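You operate a simulated robot arm through the tools that you are given. There is no shell and no other tool. Be economical: measure what you need, move in short steps, check, and stop when the job is done.

You run a simulated robot arm. Do the job below in one go: nothing can be reset, and whatever is moved stays where it is left.

## Task
Open the lot C tin and stand the card for what it holds in the holder before it.
Fine: the cards are in the bench drawer; shut it and press the lid back on.

It is judged by the outcome, as a careful person would: the job done as asked, and still so three seconds after it is handed in. It fails if anything else is knocked over, pushed out of place, dropped, spilled or broken. Lids that push on must go on centred and level and be pressed home; caps that screw on are set level and turned clockwise until they are tight.

## Robot
A 6-joint arm with a two-finger gripper, on a carriage that runs on a rail from [1.6, 180.4] to [-0.3, -33.6] (x, y) and turns from -3.822 to 1.99 rad about z. Base frame: it is fixed where the carriage stands at the start and does not move with it; the origin is on the floor, on the carriage's upright axis, x ahead of it, y to its left, z up; the surface under the hand at the start is at about z = 84. Units: cm, rad, N and s.
Its first joint turns from -2.007 to 2.007 rad. Places, roughly: inside of the sample bench drawer [80, -10, 70]; sample bench drawer [80, -10, 70]. Payload 3.43 kg.
The TCP is the grasp point between the finger pads, 3 cm short of the fingertips. In the tool frame z runs along the fingers and y along their closing line. The gripper opens to 10.4 cm. The gripper's body begins 5.7 cm behind the TCP.
Orientation is told as [roll, pitch, yaw] about the base's x, y, z axes, in that order, counted from this pose: with the fingers straight down and closing along the base's y, the tool's x points along the base's -x, its y along +y and its z along -z.

## Interface
- The arm moves only by the tool drive_tool. Its argument "moves" is a list that holds one entry, the list of rows, each a list of 7 numbers: the shift along the tool's x, y, z in cm, then the turn, a rotation vector about the tool's x, y, z in rad, then the closure, from 0 (fully open) to 1 (shut). In form: [[[x, y, z, wx, wy, wz, jaw], ...]]. A call has 1 to 10 rows; each row is the pose to reach, as a shift and turn from the pose commanded when the call began, along the tool's axes at that moment. Rows are played at 5 a second. More than 5 cm and 0.15 rad between two rows, or a gripper value outside its range, and nothing of the call is played. A pose out of reach is approached as far as the arm can. The call stops where the force on the tool passes 40 N (or 10 N more than at its start, if that is more) or the arm is blocked; 0.2 s more then pass. Each finger travels about 7.2 cm/s and halts on what it meets, pressing with about 27 N; the grip force reading is that of the motor and also rises with nothing between the fingers. The clock runs only during rows and for 0.2 s after the last one: add rows that repeat a pose to give the fingers time. The reply holds the time, the measured pose of the TCP, the force on the tool along the base axes, the opening and the grip force, in the units named above and with some noise, with the torque about the TCP (base axes, N m) and any sound that the robot's microphone picked up.
- Cameras (640 x 400 px; columns grow to the right, rows downward): "scene" is now at [0.87, 16.71, 174.22]; the picture's right is [-0.37, -0.93, 0.00], its down [-0.74, 0.29, -0.61] and it looks along [0.57, -0.22, -0.79] (base axes); focal length 286 px, centre (320, 200). "wrist" rides on the gripper at [6.7, 1.8, -9] in the tool frame; the picture's right is [-0.25, 0.97, 0.00], its down [-0.73, -0.19, -0.66] and it looks along [-0.64, -0.17, 0.75] (tool axes); focal length 218 px, centre (320, 200). There is no depth. A picture from a camera that has moved, and an enlarged one, comes with that camera's place and axes in the base frame and with its lens.
- capture(camera): a new picture of that camera. It takes no simulated time.
- raise_lower(by): slides the trunk up (or, below 0, down) by that many cm; the arm and the scene camera ride with it, the base frame stays. It gives what a move gives, with no picture.
- steer(legs): drives the robot by 1 to 6 legs, each [ahead, left, turn to the left] in cm, cm and rad, along the robot's own axes; the way and the turn of a leg run together, so that a leg with both is an arc; at most 150 cm and 3.142 rad a leg. The arm and the cameras ride along, it lands a little off, and it stops where it bumps. It keeps to its track: a leg is cut to what the track allows. It gives what a move gives.
- head_to(pan, tilt): turns the head with the scene camera to pan (to the left, within 2.705 rad either way) and tilt (down, from -0.506 to 1.204), counted from straight ahead of the robot. It gives what a move gives.
- inspect(camera, box): a new picture of the part [left, top, right, bottom] of that camera's present view, enlarged. It takes no simulated time.
- close_job(): hands the job in; it is judged then, once.

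Go step by step. Nothing tells you exact positions but the pictures and the camera data: compare them with the known pose of the tool, close in by small moves and look again before you grip or let go. The budget is 120 turns and 90 pictures, counting those below and the enlarged ones. Unless the task says otherwise, let go and move clear before handing in, and close with one line.

The tools are called after "Emit:" as name(argument=value, ...) on one line, values as JSON. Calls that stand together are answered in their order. drive_tool: Moves the arm, as the interface text tells. Its arguments: {"type":"object","properties":{"moves":{"type":"array","items":{"type":"array","items":{"type":"array","items":{"type":"number"}}}}},"required":["moves"]} The other tools are called the same way: raise_lower (by) slides the trunk up or down; steer (legs) drives the base; head_to (pan, tilt) turns the head that bears the scene camera; capture (camera) takes a picture; inspect (camera, box) takes an enlarged picture of a part of a camera's view; close_job () hands the job in.

At the start:

```text
time_s: 0.0
tcp_pos: [68.29, -22.7, 117.24]
tcp_rot: [0.001, 0.0, 0.001]
wrist_force: [-0.5, 0.2, 0.8]
moment: [0.03, -0.01, -0.01]
opening: 10.38
grip_force: 0.1
trunk travel left (down, up): [-82.5, 16.5]
robot x, y, heading: [-0.08, -0.51, 0.004]
head pan, tilt: [-0.375, 0.913]
```

scene: 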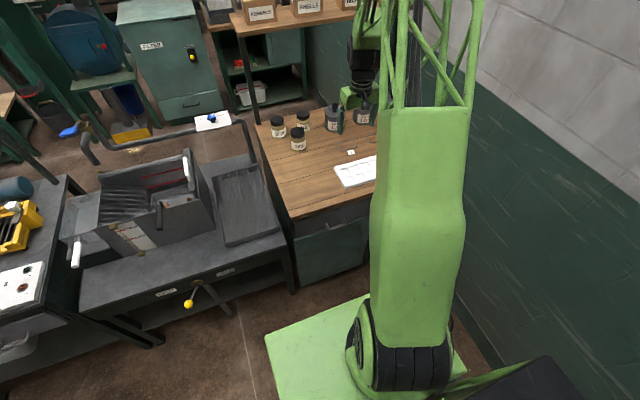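
wrist: 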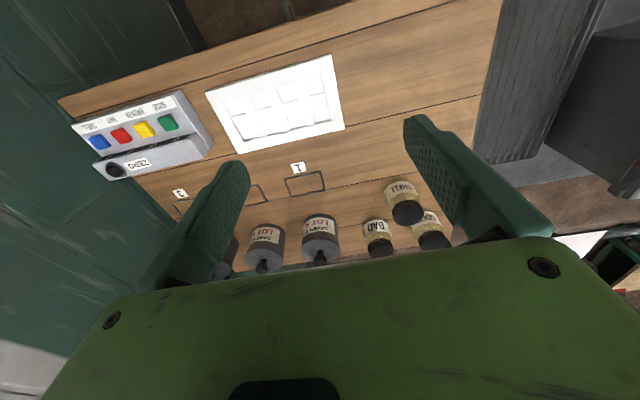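

I see a bench with lot tins, jars, a panel and a chart. I will look closer at both views first.

Emit:
inspect(camera="wrist", box=[60, 60, 480, 280])

Emit:
inspect(camera="scene", box=[230, 60, 400, 300])

```text
1.52 times, centred on (270, 170) of wrist
camera zoom: at [61.63, -20.86, 126.28], right [0.25, 0.97, 0.0], down [0.73, -0.19, 0.66], along [0.64, -0.17, -0.75], focal length 333 px, centre (396, 246)
```

zoom: 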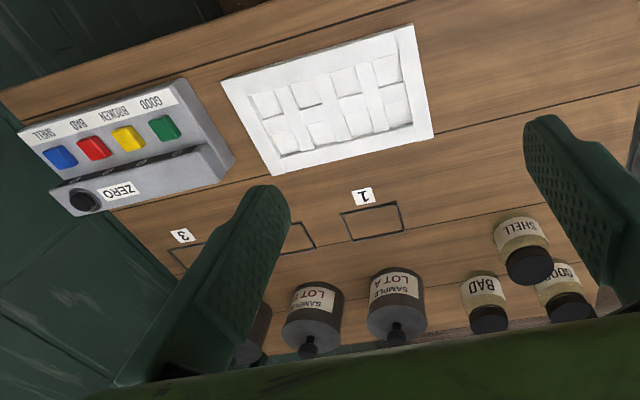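

```text
1.67 times, centred on (315, 180) of scene
camera zoom: at [0.87, 16.71, 174.22], right [-0.37, -0.93, 0.0], down [-0.74, 0.29, -0.61], along [0.57, -0.22, -0.79], focal length 476 px, centre (328, 233)
```

zoom: 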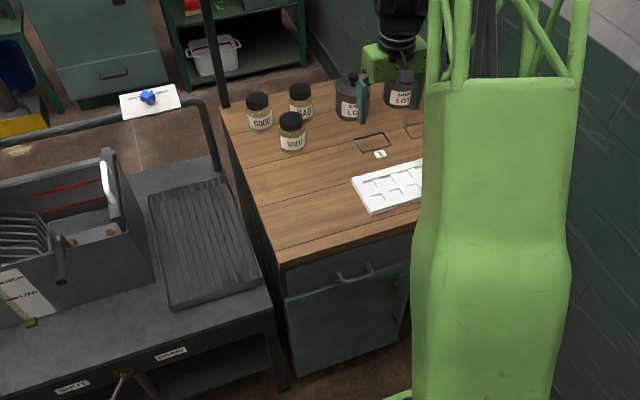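

Tins A, B, (C) stand at x≈103, with C hidden behind a finger. I move the hand to the right for a clearer view.

Emit:
drive_tool(moves=[[[0, -4, 0, 0, 0, 0, 0], [0, -8, 0, 0, 0, 0, 0], [0, -12, 0, 0, 0, 0, 0], [0, -16, 0, 0, 0, 0, 0], [0, -16, 0, 0, 0, 0, 0]]])

Emit:
capture(camera="wrist")

Emit:
capture(camera="scene")

```text
time_s: 1.2
tcp_pos: [68.38, -38.65, 117.32]
tcp_rot: [0.0, -0.001, 0.003]
wrist_force: [-0.3, 0.1, -0.3]
moment: [0.0, 0.0, -0.03]
opening: 10.41
grip_force: 0.0
trunk travel left (down, up): [-82.5, 16.5]
robot x, y, heading: [-0.3, 0.23, 0.001]
head pan, tilt: [-0.375, 0.913]
```

```text
85 pictures are left
camera wrist: at [61.68, -36.87, 126.31], right [0.25, 0.97, 0.0], down [0.73, -0.19, 0.66], along [0.64, -0.17, -0.75], focal length 218 px, centre (320, 200)
```

wrist: 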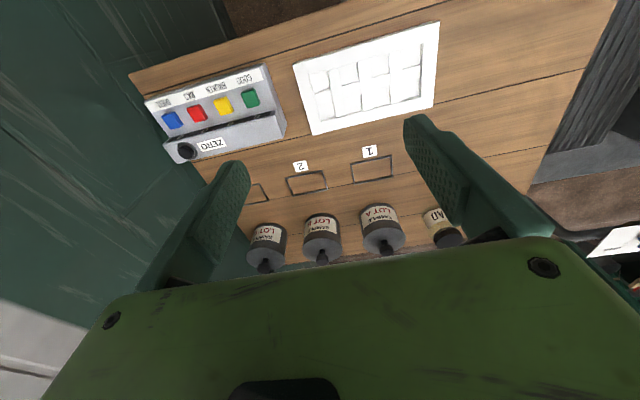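

```text
84 pictures are left
camera scene: at [0.87, 16.7, 174.16], right [-0.37, -0.93, 0.0], down [-0.74, 0.29, -0.61], along [0.57, -0.22, -0.79], focal length 286 px, centre (320, 200)
```

scene: 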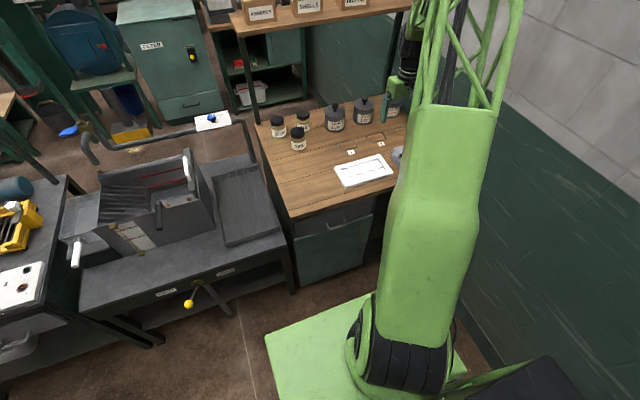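

Lots A, B, C stand in a row with outlined places 1–3 before them. I zoom in on the tins and those places.

Emit:
inspect(camera="wrist", box=[220, 130, 420, 280])

Emit:
inspect(camera="scene", box=[300, 80, 420, 230])

```text
2.67 times, centred on (320, 205) of wrist
camera zoom: at [61.68, -36.87, 126.31], right [0.25, 0.97, 0.0], down [0.73, -0.19, 0.66], along [0.64, -0.17, -0.75], focal length 582 px, centre (320, 187)
```

zoom: 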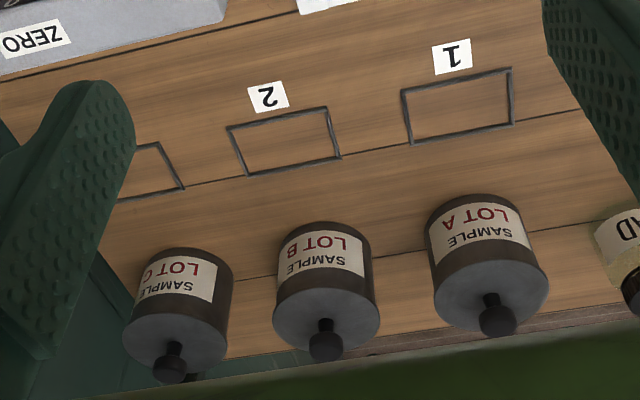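

```text
2.67 times, centred on (360, 155) of scene
camera zoom: at [0.87, 16.7, 174.16], right [-0.37, -0.93, 0.0], down [-0.74, 0.29, -0.61], along [0.57, -0.22, -0.79], focal length 762 px, centre (213, 320)
```

zoom: 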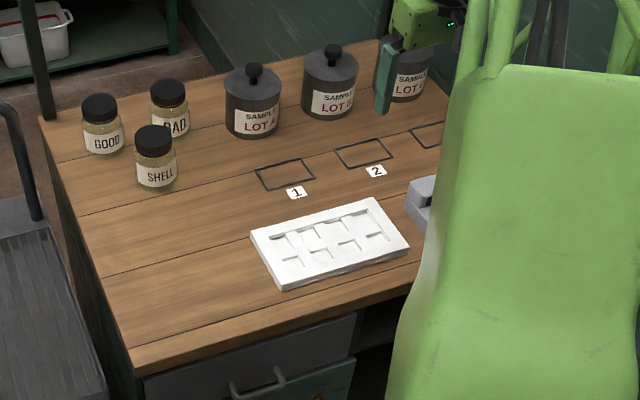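

Tin C is at about (104, -62), far from the carriage. I bring the hand back left and then drive the carriage right toward it.

Emit:
drive_tool(moves=[[[0, 5, 0, 0, 0, 0, 0], [0, 10, 0, 0, 0, 0, 0], [0, 15, 0, 0, 0, 0, 0], [0, 20, 0, 0, 0, 0, 0], [0, 25, 0, 0, 0, 0, 0], [0, 30, 0, 0, 0, 0, 0], [0, 34, 0, 0, 0, 0, 0], [0, 38, 0, 0, 0, 0, 0]]])

Emit:
steer(legs=[[0, -32, 0]])

Emit:
capture(camera="scene")

Emit:
capture(camera="wrist")

```text
time_s: 3.0
tcp_pos: [68.38, -0.55, 117.27]
tcp_rot: [0.0, -0.001, 0.001]
wrist_force: [0.1, -0.3, 0.2]
moment: [0.01, 0.02, 0.0]
opening: 10.41
grip_force: 0.1
trunk travel left (down, up): [-82.5, 16.5]
robot x, y, heading: [-0.38, 0.31, -0.002]
head pan, tilt: [-0.375, 0.913]
```

```text
time_s: 5.2
tcp_pos: [68.13, -33.53, 117.2]
tcp_rot: [0.0, 0.0, -0.006]
wrist_force: [-0.3, -0.2, -0.1]
moment: [0.01, 0.04, -0.01]
opening: 10.41
grip_force: 0.1
trunk travel left (down, up): [-82.5, 16.5]
robot x, y, heading: [-0.2, -32.21, -0.003]
head pan, tilt: [-0.375, 0.913]
```

```text
81 pictures are left
camera scene: at [0.69, -15.62, 174.22], right [-0.37, -0.93, 0.0], down [-0.73, 0.3, -0.61], along [0.57, -0.23, -0.79], focal length 286 px, centre (320, 200)
```

scene: 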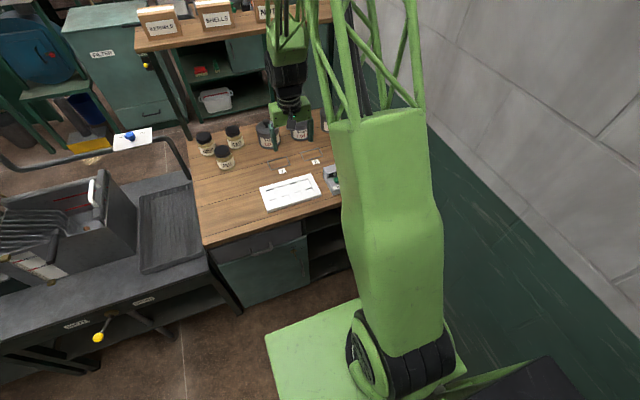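

```text
80 pictures are left
camera wrist: at [61.4, -31.73, 126.29], right [0.26, 0.97, 0.0], down [0.73, -0.2, 0.66], along [0.63, -0.17, -0.75], focal length 218 px, centre (320, 200)
```

wrist: 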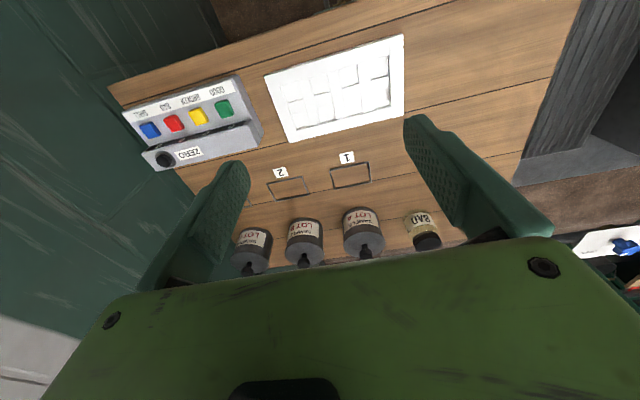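

I move the hand forward and right to look straight at tin C and place 3.

Emit:
drive_tool(moves=[[[0, -5, 0, 0, 0, 0, 0], [0, -10, 0, 0, 0, 0, 0], [-5, -10, 0, 0, 0, 0, 0], [-10, -10, 0, 0, 0, 0, 0], [-10, -10, 0, 0, 0, 0, 0]]])

Emit:
capture(camera="wrist")

Emit:
inspect(camera="scene", box=[180, 100, 360, 260])

```text
time_s: 6.4
tcp_pos: [77.97, -43.38, 117.2]
tcp_rot: [0.001, 0.0, -0.007]
wrist_force: [0.1, -0.3, 0.5]
moment: [-0.04, 0.01, -0.01]
opening: 10.43
grip_force: 0.0
trunk travel left (down, up): [-82.5, 16.5]
robot x, y, heading: [-0.32, -32.21, -0.012]
head pan, tilt: [-0.375, 0.913]
```

```text
79 pictures are left
camera wrist: at [71.39, -41.49, 126.23], right [0.26, 0.97, 0.0], down [0.73, -0.2, 0.66], along [0.63, -0.17, -0.75], focal length 218 px, centre (320, 200)
```

wrist: 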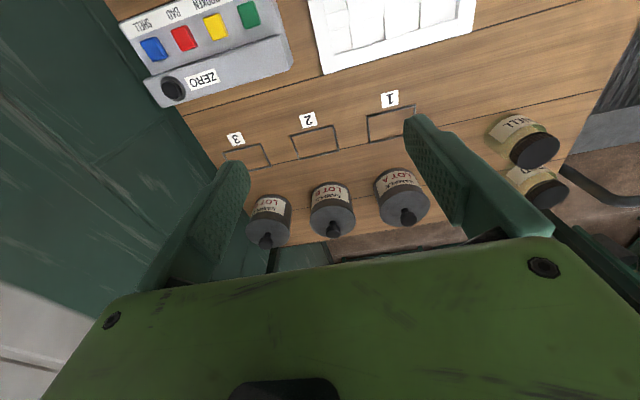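

```text
2.50 times, centred on (270, 180) of scene
camera zoom: at [0.74, -15.61, 174.23], right [-0.37, -0.93, 0.0], down [-0.73, 0.3, -0.61], along [0.57, -0.23, -0.79], focal length 714 px, centre (445, 250)
```

zoom: 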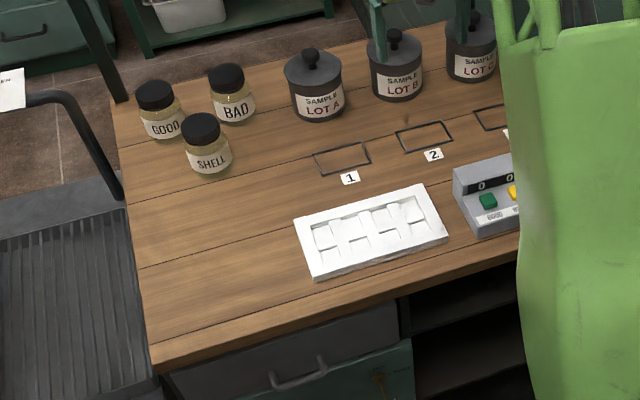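

No upright holder is obvious yet. I move closer to look at place 3 and tin C.

Emit:
drive_tool(moves=[[[-4, -3, 0, 0, 0, 0, 0], [-8, -6, 0, 0, 0, 0, 0], [-10, -9, 0, 0, 0, 0, 0], [-10, -13, 0, 0, 0, 0, 0], [-10, -13, 0, 0, 0, 0, 0]]])

Emit:
capture(camera="wrist")

Emit:
head_to(pan=-0.6, tilt=0.6)

Emit:
capture(camera="scene")

```text
time_s: 7.6
tcp_pos: [87.94, -56.75, 117.28]
tcp_rot: [0.0, -0.002, -0.007]
wrist_force: [-0.2, 0.3, 0.0]
moment: [0.03, 0.0, -0.01]
opening: 10.4
grip_force: 0.1
trunk travel left (down, up): [-82.5, 16.5]
robot x, y, heading: [-0.17, -32.43, -0.007]
head pan, tilt: [-0.375, 0.913]
```

```text
77 pictures are left
camera wrist: at [81.26, -54.85, 126.36], right [0.26, 0.97, 0.0], down [0.73, -0.2, 0.66], along [0.63, -0.17, -0.75], focal length 218 px, centre (320, 200)
```

wrist: 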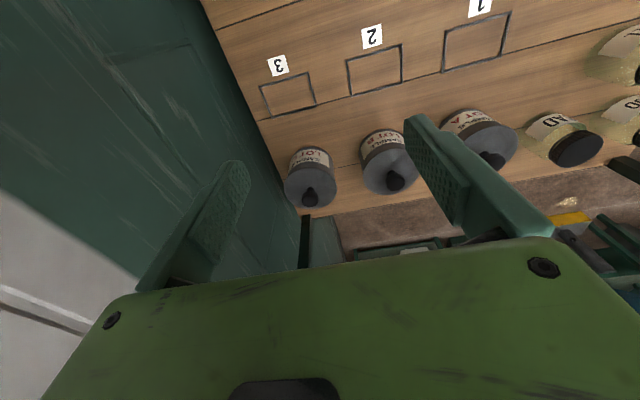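

```text
time_s: 8.4
tcp_pos: [87.9, -56.68, 117.34]
tcp_rot: [-0.002, 0.0, -0.005]
wrist_force: [-0.1, -0.3, -0.1]
moment: [0.03, 0.0, -0.01]
opening: 10.41
grip_force: 0.0
trunk travel left (down, up): [-82.5, 16.5]
robot x, y, heading: [-0.48, -32.34, -0.006]
head pan, tilt: [-0.6, 0.6]
```

```text
76 pictures are left
camera scene: at [1.01, -17.85, 176.78], right [-0.57, -0.82, 0.0], down [-0.46, 0.32, -0.82], along [0.68, -0.47, -0.57], focal length 286 px, centre (320, 200)
```

scene: 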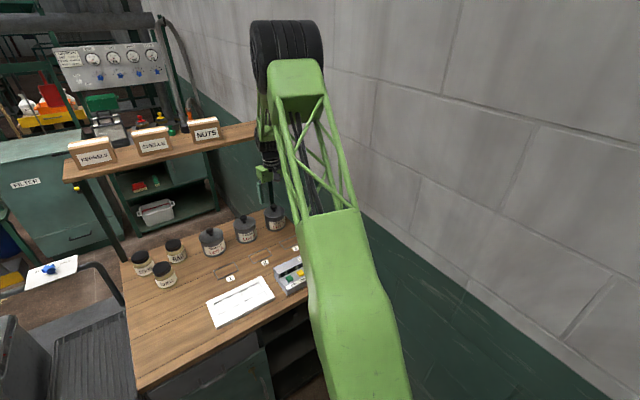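

Emit:
inspect(camera="wrist", box=[240, 40, 420, 220])

Emit:
inspect(camera="scene", box=[60, 110, 320, 340])

```text
2.22 times, centred on (330, 130) of wrist
camera zoom: at [81.26, -54.84, 126.36], right [0.26, 0.97, 0.0], down [0.73, -0.2, 0.66], along [0.63, -0.17, -0.75], focal length 485 px, centre (298, 356)
```

zoom: 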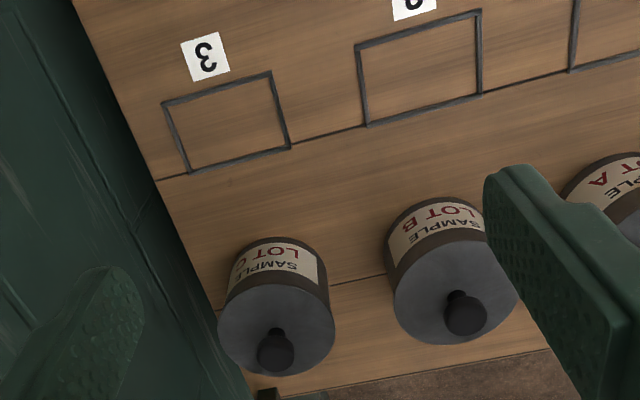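

```text
1.74 times, centred on (190, 225) of scene
camera zoom: at [1.01, -17.85, 176.78], right [-0.57, -0.82, 0.0], down [-0.46, 0.32, -0.82], along [0.68, -0.47, -0.57], focal length 497 px, centre (546, 156)
```

zoom: 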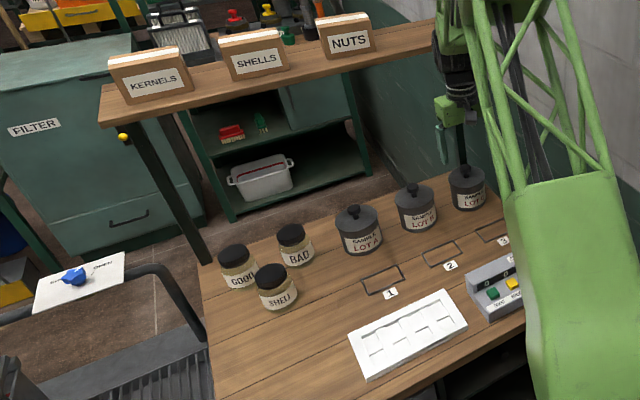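

Places 1–3 look like empty frames; the drawer may show how the cards stand. I first test the reach toward tin C's knob at about (105, -63, 96).

Emit:
drive_tool(moves=[[[-3, -1, 0, 0, 0, 0, 0], [-6, -2, 0, 0, 0, 0, 0], [-9, -3.5, 0, 0, 0, 0, 0], [-12, -5, 0, 0, 0, 0, 0], [-14.5, -6, 0, 0, 0, 0, 0], [-17, -6.7, 0, 0, 0, 0, 0], [-17, -6.7, 0, 0, 0, 0, 0]]])

Emit:
capture(camera="scene")

```text
time_s: 10.0
tcp_pos: [104.7, -63.67, 117.24]
tcp_rot: [-0.001, 0.0, -0.008]
wrist_force: [0.1, -0.7, -0.1]
moment: [0.02, 0.02, 0.02]
opening: 10.42
grip_force: 0.0
trunk travel left (down, up): [-82.5, 16.5]
robot x, y, heading: [-0.16, -32.45, -0.006]
head pan, tilt: [-0.6, 0.6]
```

```text
73 pictures are left
camera scene: at [1.06, -17.85, 176.79], right [-0.57, -0.82, 0.0], down [-0.46, 0.32, -0.82], along [0.68, -0.47, -0.57], focal length 286 px, centre (320, 200)
```

scene: 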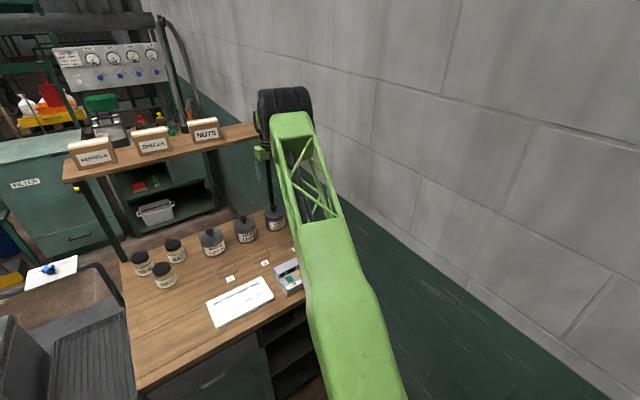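

The hand reaches over tin C here; lowering can be done with the trunk. I check alignment with the wrist camera.

Emit:
capture(camera="wrist")

Emit:
inspect(camera="scene", box=[220, 120, 310, 250])

```text
72 pictures are left
camera wrist: at [98.09, -61.71, 126.23], right [0.26, 0.97, 0.0], down [0.73, -0.2, 0.66], along [0.63, -0.17, -0.75], focal length 218 px, centre (320, 200)
```

wrist: 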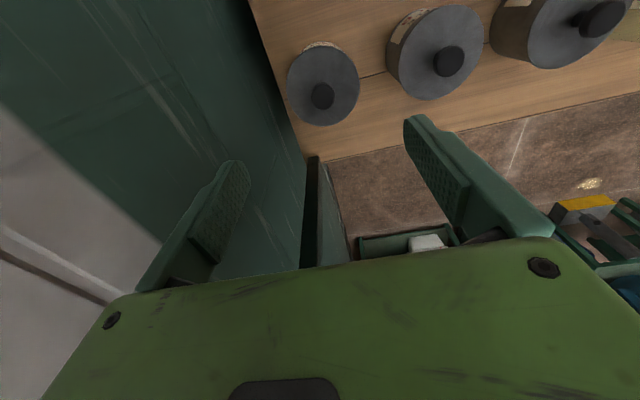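

```text
3.08 times, centred on (265, 185) of scene
camera zoom: at [1.06, -17.85, 176.79], right [-0.57, -0.82, 0.0], down [-0.46, 0.32, -0.82], along [0.68, -0.47, -0.57], focal length 879 px, centre (489, 246)
```

zoom: 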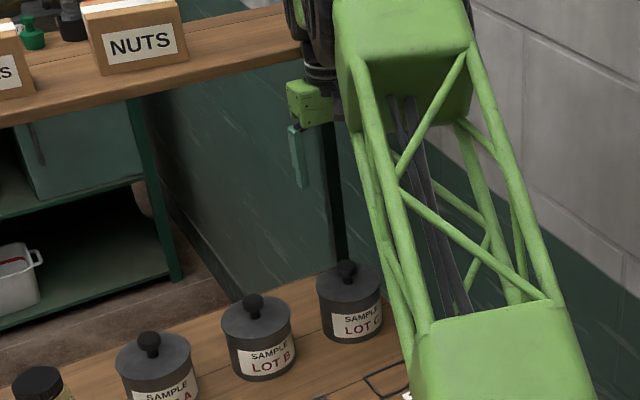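

Triangulated knob: about (106.4, -63.6, 95), lid top at about z=91. I shift slightly forward and lower the trunk partway.

Emit:
drive_tool(moves=[[[-1.7, 0.1, 0, 0, 0, 0.008, 0.3], [-1.7, 0.1, 0, 0, 0, 0.008, 0.3], [-1.7, 0.1, 0, 0, 0, 0.008, 0.3]]])

Emit:
raise_lower(by=-13)

Emit:
capture(camera="wrist")

Emit:
capture(camera="scene")

```text
time_s: 10.9
tcp_pos: [106.18, -63.46, 117.2]
tcp_rot: [-0.001, 0.0, -0.017]
wrist_force: [-23.8, 6.4, -0.5]
moment: [-0.9, -3.42, 0.2]
opening: 7.26
grip_force: 0.0
trunk travel left (down, up): [-82.5, 16.5]
robot x, y, heading: [-0.25, -32.35, -0.008]
head pan, tilt: [-0.6, 0.6]
stopped in row 3: the force on the tool passed its limit at 41 N (the readings are from after the stop); the commanded pose is now the measured one
```

```text
time_s: 12.4
tcp_pos: [106.34, -63.44, 104.12]
tcp_rot: [0.001, 0.002, -0.016]
wrist_force: [-0.2, 0.6, 1.0]
moment: [0.01, -0.04, 0.01]
opening: 7.3
grip_force: 0.0
trunk travel left (down, up): [-69.5, 29.5]
robot x, y, heading: [-0.31, -32.4, -0.004]
head pan, tilt: [-0.6, 0.6]
```

```text
70 pictures are left
camera wrist: at [99.69, -61.58, 113.19], right [0.27, 0.96, 0.0], down [0.73, -0.2, 0.66], along [0.63, -0.18, -0.75], focal length 218 px, centre (320, 200)
```

wrist: 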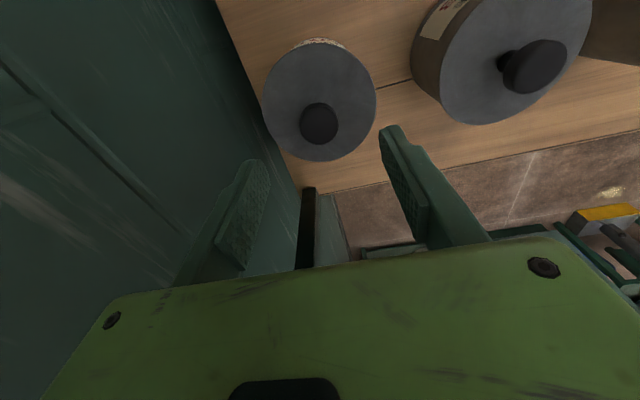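

```text
69 pictures are left
camera scene: at [0.88, -17.82, 163.78], right [-0.57, -0.82, 0.0], down [-0.46, 0.32, -0.83], along [0.68, -0.47, -0.56], focal length 286 px, centre (320, 200)
```

scene: 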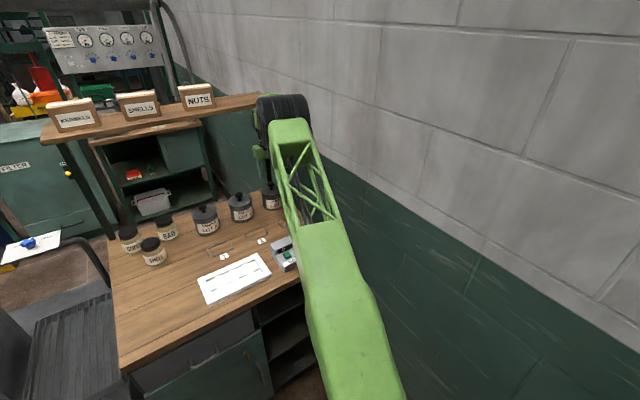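

There was a contact of the hand's upper part with something ahead (probably the shelf edge) during that last shift; it has gone now. I check the shelf and boxes are undisturbed.

Emit:
inspect(camera="scene", box=[30, 70, 350, 260])

```text
2.00 times, centred on (190, 165) of scene
camera zoom: at [0.88, -17.82, 163.78], right [-0.57, -0.82, 0.0], down [-0.46, 0.32, -0.83], along [0.68, -0.47, -0.56], focal length 571 px, centre (580, 270)
```

zoom: 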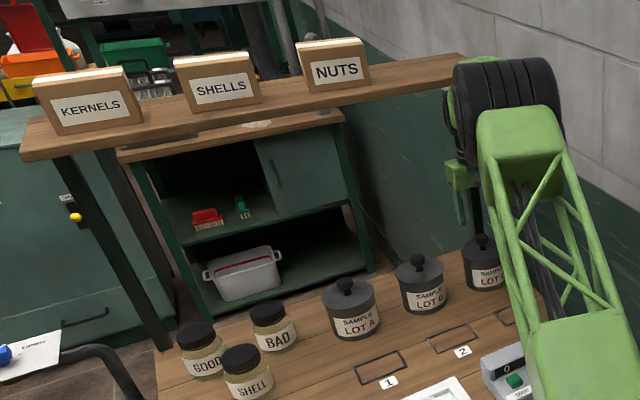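

Shelf and boxes look unmoved; the hand's upper part is close to the shelf edge (x≈112, z≈129). I tilt the fingers forward by 0.3 rad to draw the wrist back from the shelf, keeping the TCP.

Emit:
drive_tool(moves=[[[0, 0, 0, 0, -0.1, 0, 0.3], [0, 0, 0, 0, -0.2, 0, 0.3], [0, 0, 0, 0, -0.3, 0, 0.3], [0, 0, 0, 0, -0.3, 0, 0.3]]])

Emit:
capture(camera="wrist")

```text
time_s: 13.4
tcp_pos: [106.28, -63.5, 104.14]
tcp_rot: [0.0, -0.299, -0.017]
wrist_force: [-0.5, 0.2, -0.4]
moment: [0.03, -0.02, -0.01]
opening: 7.29
grip_force: 0.0
trunk travel left (down, up): [-69.5, 29.5]
robot x, y, heading: [-0.51, -32.53, -0.008]
head pan, tilt: [-0.6, 0.6]
```

```text
67 pictures are left
camera wrist: at [97.41, -61.56, 110.76], right [0.26, 0.96, 0.07], down [0.5, -0.2, 0.84], along [0.83, -0.18, -0.53], focal length 218 px, centre (320, 200)
```

wrist: 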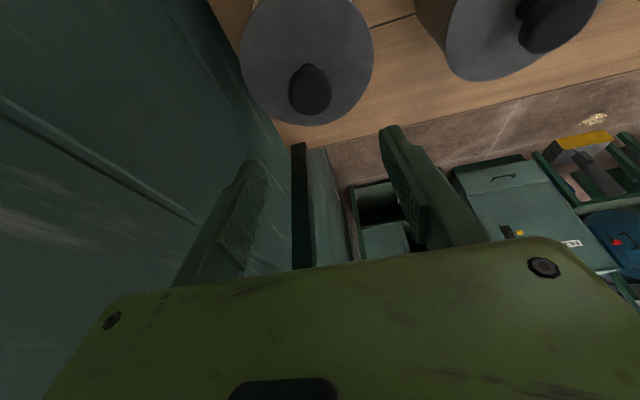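

Aligned. I lower the trunk 6 cm and finish with a short straight-down tool move, then close on the knob.

Emit:
raise_lower(by=-6)

Emit:
drive_tool(moves=[[[0.5, 0, 1.6, 0, 0, 0, 0.3], [1.0, 0, 3.3, 0, 0, 0, 0.3], [1.0, 0, 3.3, 0, 0, 0, 0.3]]])

Emit:
capture(camera="wrist")

```text
time_s: 14.4
tcp_pos: [106.43, -63.56, 98.1]
tcp_rot: [-0.001, -0.3, -0.017]
wrist_force: [0.1, 0.2, 0.7]
moment: [-0.01, -0.04, 0.0]
opening: 7.28
grip_force: 0.0
trunk travel left (down, up): [-63.5, 35.5]
robot x, y, heading: [-0.35, -32.03, -0.009]
head pan, tilt: [-0.6, 0.6]
```

```text
time_s: 15.0
tcp_pos: [106.48, -63.58, 96.39]
tcp_rot: [-0.003, -0.309, -0.016]
wrist_force: [-14.2, 5.5, 24.1]
moment: [0.47, 0.48, 0.17]
opening: 7.24
grip_force: 0.1
trunk travel left (down, up): [-63.5, 35.5]
robot x, y, heading: [-0.05, -32.58, -0.008]
head pan, tilt: [-0.6, 0.6]
stopped in row 2: the force on the tool passed its limit at 54 N (the readings are from after the stop); the commanded pose is now the measured one
```

```text
66 pictures are left
camera wrist: at [97.42, -61.52, 103.02], right [0.26, 0.96, 0.07], down [0.49, -0.2, 0.85], along [0.83, -0.18, -0.52], focal length 218 px, centre (320, 200)
```

wrist: 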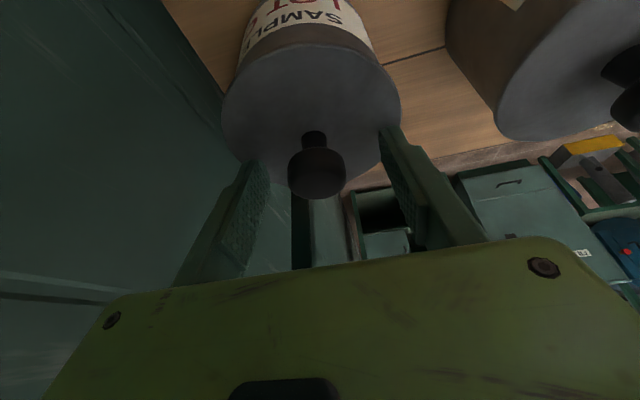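

The fingertips touched the lid (z≈93); the knob is between the fingers. I ease up 0.4 cm and close.

Emit:
drive_tool(moves=[[[-0.12, 0, -0.4, 0, 0, 0, 0.3], [-0.12, 0, -0.4, 0, 0, 0, 0.5], [-0.12, 0, -0.4, 0, 0, 0, 0.7], [-0.12, 0, -0.4, 0, 0, 0, 0.9], [-0.12, 0, -0.4, 0, 0, 0, 1], [-0.12, 0, -0.4, 0, 0, 0, 1], [-0.12, 0, -0.4, 0, 0, 0, 1]]])

Emit:
capture(camera="wrist")

```text
time_s: 16.6
tcp_pos: [106.68, -63.64, 96.36]
tcp_rot: [-0.001, -0.306, -0.016]
wrist_force: [-0.3, 0.6, 0.2]
moment: [-0.02, -0.03, -0.01]
opening: 3.05
grip_force: 26.7
trunk travel left (down, up): [-63.5, 35.5]
robot x, y, heading: [-0.47, -32.36, -0.006]
head pan, tilt: [-0.6, 0.6]
heard: snap
```

```text
65 pictures are left
camera wrist: at [97.54, -61.58, 103.01], right [0.26, 0.96, 0.07], down [0.49, -0.2, 0.85], along [0.83, -0.18, -0.53], focal length 218 px, centre (320, 200)
```

wrist: 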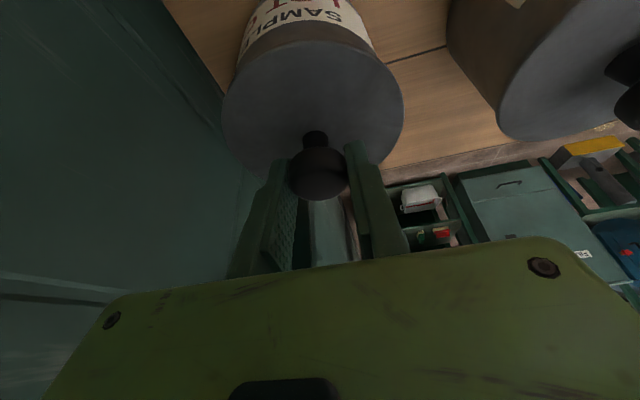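

The knob is gripped (3.05 cm, a snap heard). I pull straight up.

Emit:
drive_tool(moves=[[[-0.15, 0, -0.48, 0, 0, 0, 1], [-0.3, 0, -0.95, 0, 0, 0, 1], [-0.6, 0, -1.9, 0, 0, 0, 1], [-0.9, 0, -2.86, 0, 0, 0, 1], [-1.2, 0, -3.8, 0, 0, 0, 1], [-1.5, 0, -4.77, 0, 0, 0, 1], [-1.5, 0, -4.77, 0, 0, 0, 1]]])

Emit:
capture(camera="wrist")

Emit:
capture(camera="scene")

```text
time_s: 18.2
tcp_pos: [106.51, -63.53, 101.4]
tcp_rot: [-0.001, -0.305, -0.014]
wrist_force: [0.2, -0.2, 0.1]
moment: [-0.01, -0.02, 0.01]
opening: 3.04
grip_force: 27.2
trunk travel left (down, up): [-63.5, 35.5]
robot x, y, heading: [-0.02, -32.26, -0.01]
head pan, tilt: [-0.6, 0.6]
```

```text
64 pictures are left
camera wrist: at [97.46, -61.56, 108.0], right [0.26, 0.96, 0.07], down [0.49, -0.2, 0.85], along [0.83, -0.18, -0.53], focal length 218 px, centre (320, 200)
```

wrist: 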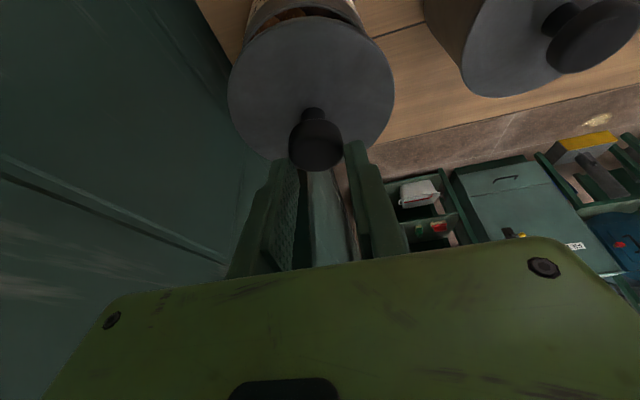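

```text
63 pictures are left
camera scene: at [1.0, -17.84, 157.79], right [-0.57, -0.82, 0.0], down [-0.46, 0.32, -0.83], along [0.68, -0.47, -0.56], focal length 286 px, centre (320, 200)
```

scene: 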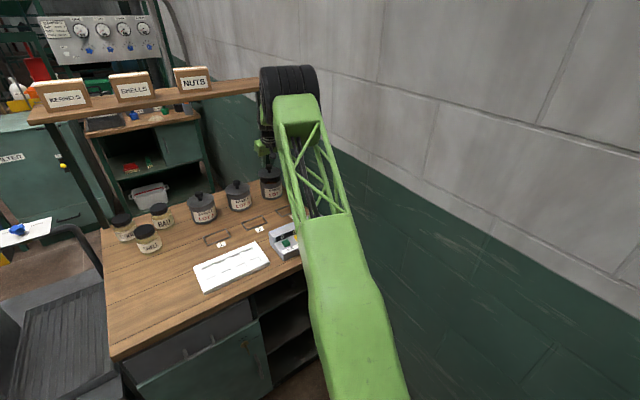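

The lid is off and held. I draw back from the shelf, then up, and look into the tin on the way.

Emit:
drive_tool(moves=[[[3.8, 0, -1.2, 0, 0, 0, 1], [7.6, 0, -2.4, 0, 0, 0, 1], [11.4, 0, -3.6, 0, 0, 0, 1], [14.3, 0, -4.5, 0, 0, 0, 1], [14.3, 0, -4.5, 0, 0, 0, 1]]])

Emit:
raise_lower(by=14)

Emit:
drive_tool(moves=[[[0, 4, 0, 0, 0, 0, 1], [0, 8, 0, 0, 0, 0, 1], [0, 12, 0, 0, 0, 0, 1], [0, 12, 0, 0, 0, 0, 1]]])

Emit:
capture(camera="wrist")

Emit:
capture(camera="scene")

```text
time_s: 19.4
tcp_pos: [91.75, -63.25, 101.51]
tcp_rot: [-0.003, -0.307, -0.015]
wrist_force: [0.1, -0.3, -0.3]
moment: [-0.01, -0.01, -0.02]
opening: 3.02
grip_force: 26.8
trunk travel left (down, up): [-63.5, 35.5]
robot x, y, heading: [-0.61, -32.45, -0.005]
head pan, tilt: [-0.6, 0.6]
```

```text
time_s: 21.1
tcp_pos: [91.79, -63.35, 115.58]
tcp_rot: [-0.002, -0.304, -0.015]
wrist_force: [0.4, -0.4, -0.8]
moment: [0.0, -0.03, 0.0]
opening: 3.03
grip_force: 26.9
trunk travel left (down, up): [-77.5, 21.5]
robot x, y, heading: [-0.38, -32.35, -0.003]
head pan, tilt: [-0.6, 0.6]
```

```text
time_s: 22.1
tcp_pos: [91.52, -51.14, 115.6]
tcp_rot: [-0.002, -0.305, -0.016]
wrist_force: [0.7, 0.9, -1.0]
moment: [-0.01, 0.01, 0.0]
opening: 3.02
grip_force: 27.2
trunk travel left (down, up): [-77.5, 21.5]
robot x, y, heading: [-0.37, -32.02, -0.006]
head pan, tilt: [-0.6, 0.6]
```

```text
62 pictures are left
camera wrist: at [82.53, -49.16, 122.22], right [0.26, 0.96, 0.07], down [0.49, -0.2, 0.85], along [0.83, -0.18, -0.53], focal length 218 px, centre (320, 200)
```

wrist: 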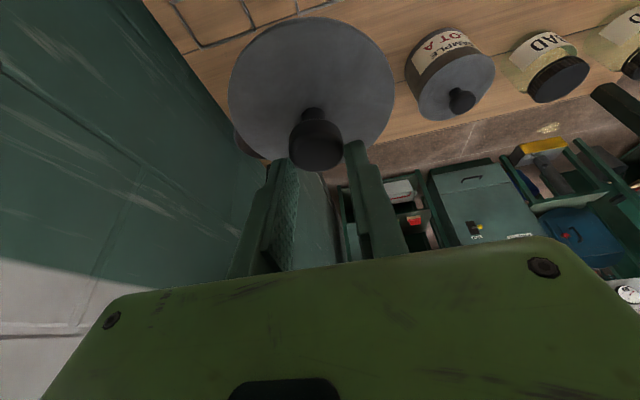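

```text
61 pictures are left
camera scene: at [1.01, -17.81, 171.78], right [-0.57, -0.82, 0.0], down [-0.46, 0.32, -0.83], along [0.68, -0.47, -0.56], focal length 286 px, centre (320, 200)
```

scene: 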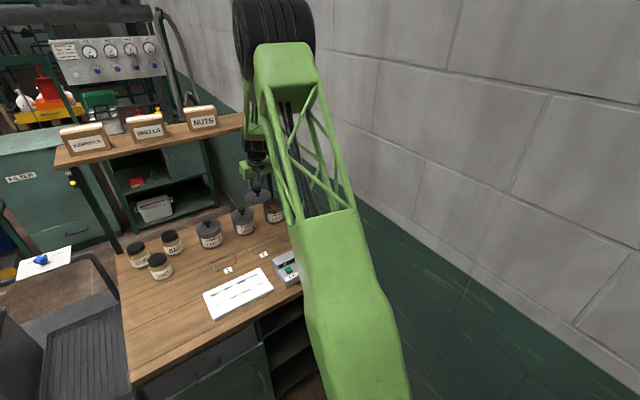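

I carry the lid to a clear spot on the bench's left front, about (82, -9).

Emit:
drive_tool(moves=[[[0.9, 4.2, -0.3, 0, 0, 0, 1], [1.8, 8.4, -0.6, 0, 0, 0, 1], [2.7, 12.6, -0.85, 0, 0, 0, 1], [3.6, 16.8, -1.1, 0, 0, 0, 1], [4.5, 21, -1.4, 0, 0, 0, 1], [5.4, 25.2, -1.7, 0, 0, 0, 1], [6.3, 29.4, -2, 0, 0, 0, 1], [7.2, 33.6, -2.3, 0, 0, 0, 1], [8.1, 37.8, -2.6, 0, 0, 0, 1], [9, 42, -2.85, 0, 0, 0, 1]]])

Emit:
raise_lower(by=-19)

Emit:
capture(camera="wrist")

Emit:
capture(camera="scene")

```text
time_s: 24.3
tcp_pos: [83.16, -8.8, 115.47]
tcp_rot: [-0.001, -0.307, -0.016]
wrist_force: [-0.3, -0.3, 0.1]
moment: [0.0, 0.0, 0.0]
opening: 3.03
grip_force: 27.5
trunk travel left (down, up): [-77.5, 21.5]
robot x, y, heading: [-0.21, -32.17, -0.005]
head pan, tilt: [-0.6, 0.6]
```

```text
time_s: 26.4
tcp_pos: [83.19, -8.83, 96.48]
tcp_rot: [-0.003, -0.305, -0.019]
wrist_force: [0.0, -0.8, -0.7]
moment: [-0.02, -0.01, -0.03]
opening: 3.04
grip_force: 27.2
trunk travel left (down, up): [-58.5, 40.5]
robot x, y, heading: [0.04, -32.24, -0.003]
head pan, tilt: [-0.6, 0.6]
```

```text
60 pictures are left
camera wrist: at [74.14, -6.93, 103.13], right [0.26, 0.96, 0.07], down [0.49, -0.2, 0.85], along [0.83, -0.18, -0.53], focal length 218 px, centre (320, 200)
```

wrist: 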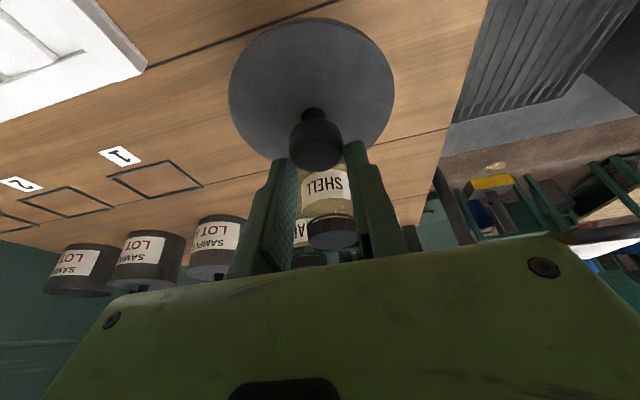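

```text
59 pictures are left
camera scene: at [1.01, -17.84, 152.79], right [-0.57, -0.82, 0.0], down [-0.46, 0.32, -0.83], along [0.68, -0.47, -0.56], focal length 286 px, centre (320, 200)
```

scene: 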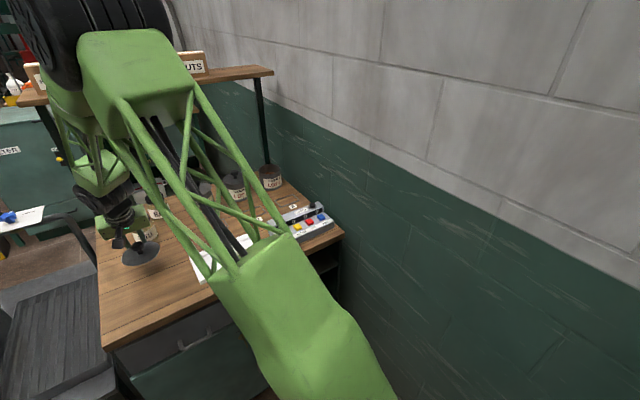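

The spot is clear. I lower the lid until it touches.

Emit:
drive_tool(moves=[[[0.6, 0, 1.9, 0, 0, 0, 1], [1.2, 0, 3.8, 0, 0, 0, 1], [1.5, 0, 4.8, 0, 0, 0, 1], [1.8, 0, 5.7, 0, 0, 0, 1], [2.0, 0, 6.4, 0, 0, 0, 1], [2.2, 0, 7.0, 0, 0, 0, 1], [2.4, 0, 7.6, 0, 0, 0, 1]]])

Emit:
capture(camera="wrist")

```text
time_s: 27.6
tcp_pos: [83.36, -8.74, 90.46]
tcp_rot: [0.002, -0.314, -0.018]
wrist_force: [-2.1, -1.0, 24.3]
moment: [-0.16, 0.23, -0.02]
opening: 3.03
grip_force: 27.2
trunk travel left (down, up): [-58.5, 40.5]
robot x, y, heading: [-0.44, -32.16, -0.004]
head pan, tilt: [-0.6, 0.6]
stopped in row 6: the force on the tool passed its limit at 48 N (the readings are from after the stop); the commanded pose is now the measured one
```

```text
58 pictures are left
camera wrist: at [74.3, -6.81, 97.04], right [0.26, 0.96, 0.08], down [0.49, -0.2, 0.85], along [0.83, -0.18, -0.52], focal length 218 px, centre (320, 200)
```

wrist: 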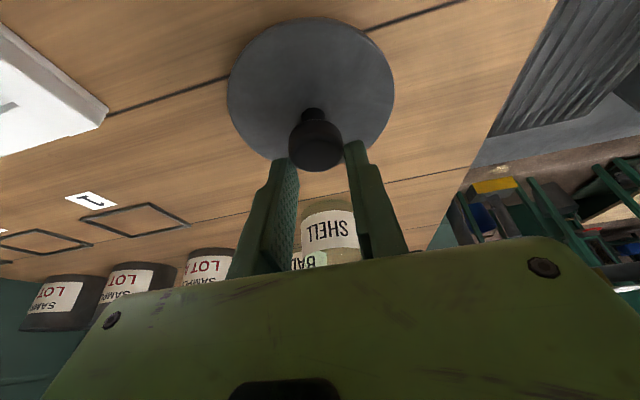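

Lid is on the bench at (83.3, -8.7). I release it and rise.

Emit:
drive_tool(moves=[[[-0.06, 0, -0.2, 0, 0, 0, 1], [-0.06, 0, -0.2, 0, 0, 0, 0.6], [-0.06, 0, -0.2, 0, 0, 0, 0.3], [-0.06, 0, -0.2, 0, 0, 0, 0.3], [-0.06, 0, -0.2, 0, 0, 0, 0.3], [-1.2, 0, -3.8, 0, 0, 0, 0.3], [-2.4, 0, -7.6, 0, 0, 0, 0.3], [-3.6, 0, -11.4, 0, 0, 0, 0.3], [-3.6, 0, -11.4, 0, 0, 0, 0.3]]])

Emit:
raise_lower(by=14)

Emit:
capture(camera="wrist")

```text
time_s: 29.6
tcp_pos: [83.35, -8.64, 101.97]
tcp_rot: [0.0, -0.31, -0.016]
wrist_force: [-0.1, 0.8, 0.1]
moment: [0.01, 0.03, -0.01]
opening: 7.3
grip_force: 0.0
trunk travel left (down, up): [-58.5, 40.5]
robot x, y, heading: [-0.2, -32.21, -0.006]
head pan, tilt: [-0.6, 0.6]
```

```text
time_s: 31.3
tcp_pos: [83.49, -8.71, 115.9]
tcp_rot: [0.001, -0.311, -0.016]
wrist_force: [0.2, 1.0, -0.6]
moment: [0.02, 0.02, -0.05]
opening: 7.28
grip_force: 0.1
trunk travel left (down, up): [-72.5, 26.5]
robot x, y, heading: [-0.53, -32.39, -0.005]
head pan, tilt: [-0.6, 0.6]
```

```text
57 pictures are left
camera wrist: at [74.32, -6.79, 122.54], right [0.26, 0.96, 0.08], down [0.49, -0.2, 0.85], along [0.83, -0.18, -0.52], focal length 218 px, centre (320, 200)
```

wrist: 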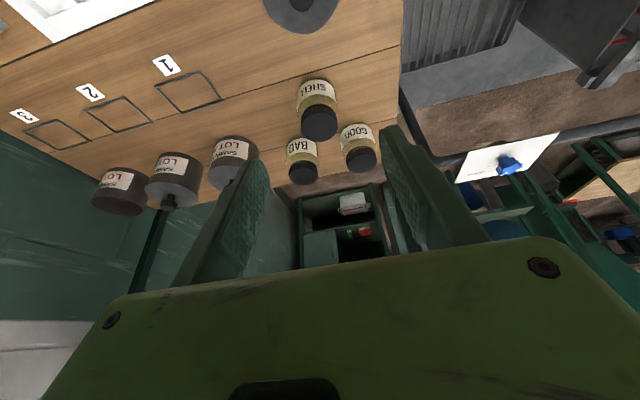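

Now I look into the open tin with the head camera, which is clear of the arm.

Emit:
head_to(pan=-0.42, tilt=0.6)

Emit:
capture(camera="scene")

```text
time_s: 32.0
tcp_pos: [83.32, -8.7, 115.99]
tcp_rot: [0.0, -0.311, -0.017]
wrist_force: [0.7, 0.0, -0.1]
moment: [0.03, 0.03, -0.01]
opening: 7.27
grip_force: 0.1
trunk travel left (down, up): [-72.5, 26.5]
robot x, y, heading: [-0.42, -32.6, -0.007]
head pan, tilt: [-0.421, 0.6]
```

```text
56 pictures are left
camera scene: at [1.79, -16.47, 166.79], right [-0.42, -0.91, 0.0], down [-0.51, 0.23, -0.83], along [0.75, -0.34, -0.56], focal length 286 px, centre (320, 200)
```

scene: 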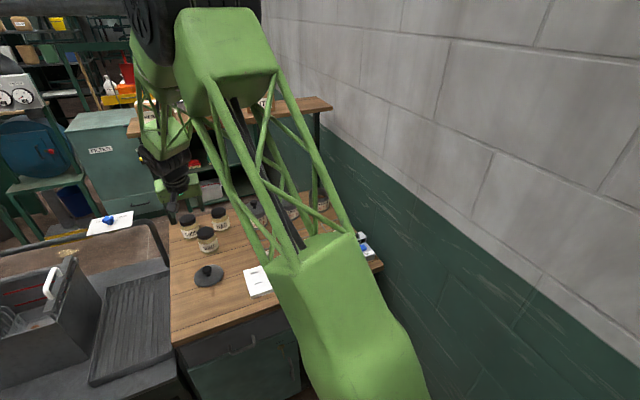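

The arm hides the tin from there, so I bring the wrist camera over tin C, straightening the tool.

Emit:
drive_tool(moves=[[[0, -4.8, 0, 0, 0.05, 0, 0.3], [0, -9.6, 0, 0, 0.1, 0, 0.3], [0, -14.4, 0, 0, 0.15, 0, 0.3], [0, -19.2, 0, 0, 0.2, 0, 0.3], [0, -24, 0, 0, 0.25, 0, 0.3], [0, -28.8, 0, 0, 0.31, 0, 0.3], [0, -33.6, 0, 0, 0.31, 0, 0.3], [0, -38.4, 0, 0, 0.31, 0, 0.3], [0, -43.2, 0, 0, 0.31, 0, 0.3], [0, -48, 0, 0, 0.31, 0, 0.3]]])

Emit:
drive_tool(moves=[[[-4, -1, 0, 0, 0, 0, 0.3], [-8, -2, 0, 0, 0, 0, 0.3], [-12, -3, 0, 0, 0, 0, 0.3], [-16, -4, 0, 0, 0, 0, 0.3], [-16, -4, 0, 0, 0, 0, 0.3]]])

Emit:
inspect(camera="wrist", box=[220, 30, 460, 190])

```text
time_s: 34.2
tcp_pos: [82.75, -56.95, 116.18]
tcp_rot: [0.001, -0.002, -0.015]
wrist_force: [0.7, 0.5, -0.1]
moment: [-0.03, 0.0, 0.0]
opening: 7.3
grip_force: 0.0
trunk travel left (down, up): [-72.5, 26.5]
robot x, y, heading: [-0.39, -32.39, -0.005]
head pan, tilt: [-0.421, 0.6]
```

```text
time_s: 35.4
tcp_pos: [98.84, -60.8, 116.14]
tcp_rot: [0.0, 0.0, -0.017]
wrist_force: [1.6, 0.3, -0.3]
moment: [0.02, 0.01, -0.03]
opening: 7.28
grip_force: 0.0
trunk travel left (down, up): [-72.5, 26.5]
robot x, y, heading: [-0.3, -32.51, -0.009]
head pan, tilt: [-0.421, 0.6]
```

```text
2.50 times, centred on (340, 110) of wrist
camera zoom: at [92.0, -58.92, 125.18], right [0.27, 0.96, 0.0], down [0.73, -0.2, 0.66], along [0.63, -0.18, -0.75], focal length 546 px, centre (270, 425)
```

zoom: 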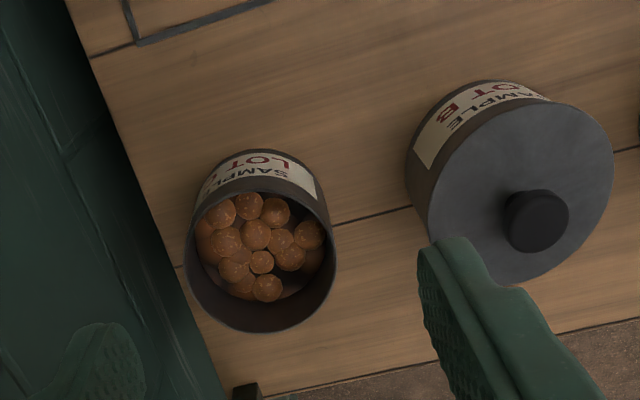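

The lot C tin holds whole round brown nuts. Now the drawer: I retract the hand and drive the carriage left so that the drawer can be pulled within reach.

Emit:
drive_tool(moves=[[[5, 0, 0, 0, 0, 0, 0.3], [10, 0, 0, 0, 0, 0, 0.3], [15, 0, 0, 0, 0, 0, 0.3], [20, 0, 0, 0, 0, 0, 0.3], [24, 0, 0, 0, 0, 0, 0.3], [28, 0, 0, 0, 0, 0, 0.3]]])

Emit:
steer(legs=[[0, 30, 0]])

Emit:
drive_tool(moves=[[[0, -4, 0, 0, 0, 0, 0.3], [0, -8, 0, 0, 0, 0, 0.3], [0, -12, 0, 0, 0, 0, 0.3], [0, -16, 0, 0, 0, 0, 0.3], [0, -18, 0, 0, 0, 0, 0.3]]])

Emit:
steer(legs=[[0, 32, 0]])

Emit:
head_to(pan=-0.55, tilt=0.9)

Emit:
capture(camera="scene")

Emit:
capture(camera="wrist")

```text
time_s: 36.8
tcp_pos: [70.41, -60.44, 115.8]
tcp_rot: [0.0, -0.001, -0.018]
wrist_force: [0.4, -0.5, -0.2]
moment: [-0.01, 0.05, 0.0]
opening: 7.29
grip_force: 0.0
trunk travel left (down, up): [-72.5, 26.5]
robot x, y, heading: [-0.29, -32.45, -0.008]
head pan, tilt: [-0.421, 0.6]
```

```text
time_s: 38.9
tcp_pos: [70.72, -30.86, 115.82]
tcp_rot: [0.0, -0.002, -0.019]
wrist_force: [-0.4, 0.3, -0.3]
moment: [0.03, 0.0, 0.01]
opening: 7.26
grip_force: 0.1
trunk travel left (down, up): [-72.5, 26.5]
robot x, y, heading: [-0.02, -2.46, -0.006]
head pan, tilt: [-0.421, 0.6]
```

```text
time_s: 40.1
tcp_pos: [70.46, -48.81, 115.66]
tcp_rot: [0.0, -0.002, -0.018]
wrist_force: [-0.5, -0.2, -0.3]
moment: [-0.01, 0.01, 0.02]
opening: 7.27
grip_force: 0.0
trunk travel left (down, up): [-72.5, 26.5]
robot x, y, heading: [0.24, -2.65, -0.01]
head pan, tilt: [-0.421, 0.6]
```

```text
time_s: 42.3
tcp_pos: [70.52, -17.24, 115.88]
tcp_rot: [-0.001, 0.0, -0.02]
wrist_force: [0.0, 0.4, 0.0]
moment: [0.03, 0.02, 0.02]
opening: 7.25
grip_force: 0.0
trunk travel left (down, up): [-72.5, 26.5]
robot x, y, heading: [0.1, 29.22, -0.01]
head pan, tilt: [-0.421, 0.6]
```

```text
time_s: 43.1
tcp_pos: [70.69, -17.18, 115.89]
tcp_rot: [-0.001, 0.001, -0.017]
wrist_force: [-0.1, -0.1, 1.2]
moment: [-0.03, 0.0, -0.03]
opening: 7.3
grip_force: 0.1
trunk travel left (down, up): [-72.5, 26.5]
robot x, y, heading: [0.57, 29.28, -0.007]
head pan, tilt: [-0.55, 0.901]
```

```text
54 pictures are left
camera scene: at [0.76, 44.65, 164.33], right [-0.53, -0.85, 0.0], down [-0.66, 0.42, -0.62], along [0.53, -0.33, -0.78], focal length 286 px, centre (320, 200)
```

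scene: 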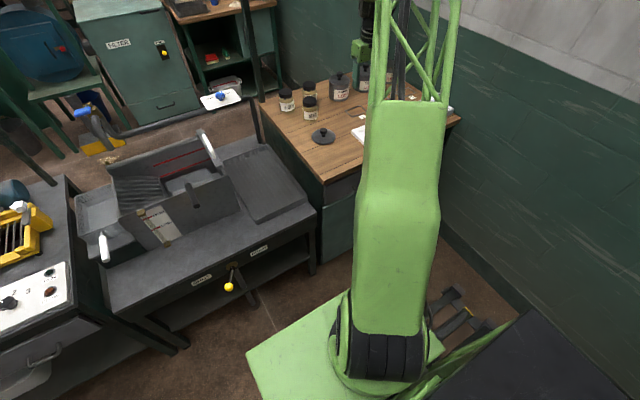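

```text
53 pictures are left
camera wrist: at [63.95, -15.29, 124.87], right [0.27, 0.96, 0.0], down [0.73, -0.2, 0.66], along [0.63, -0.18, -0.75], focal length 218 px, centre (320, 200)
```

wrist: 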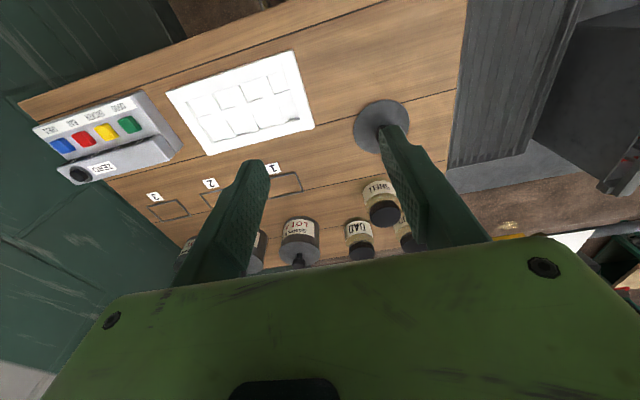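

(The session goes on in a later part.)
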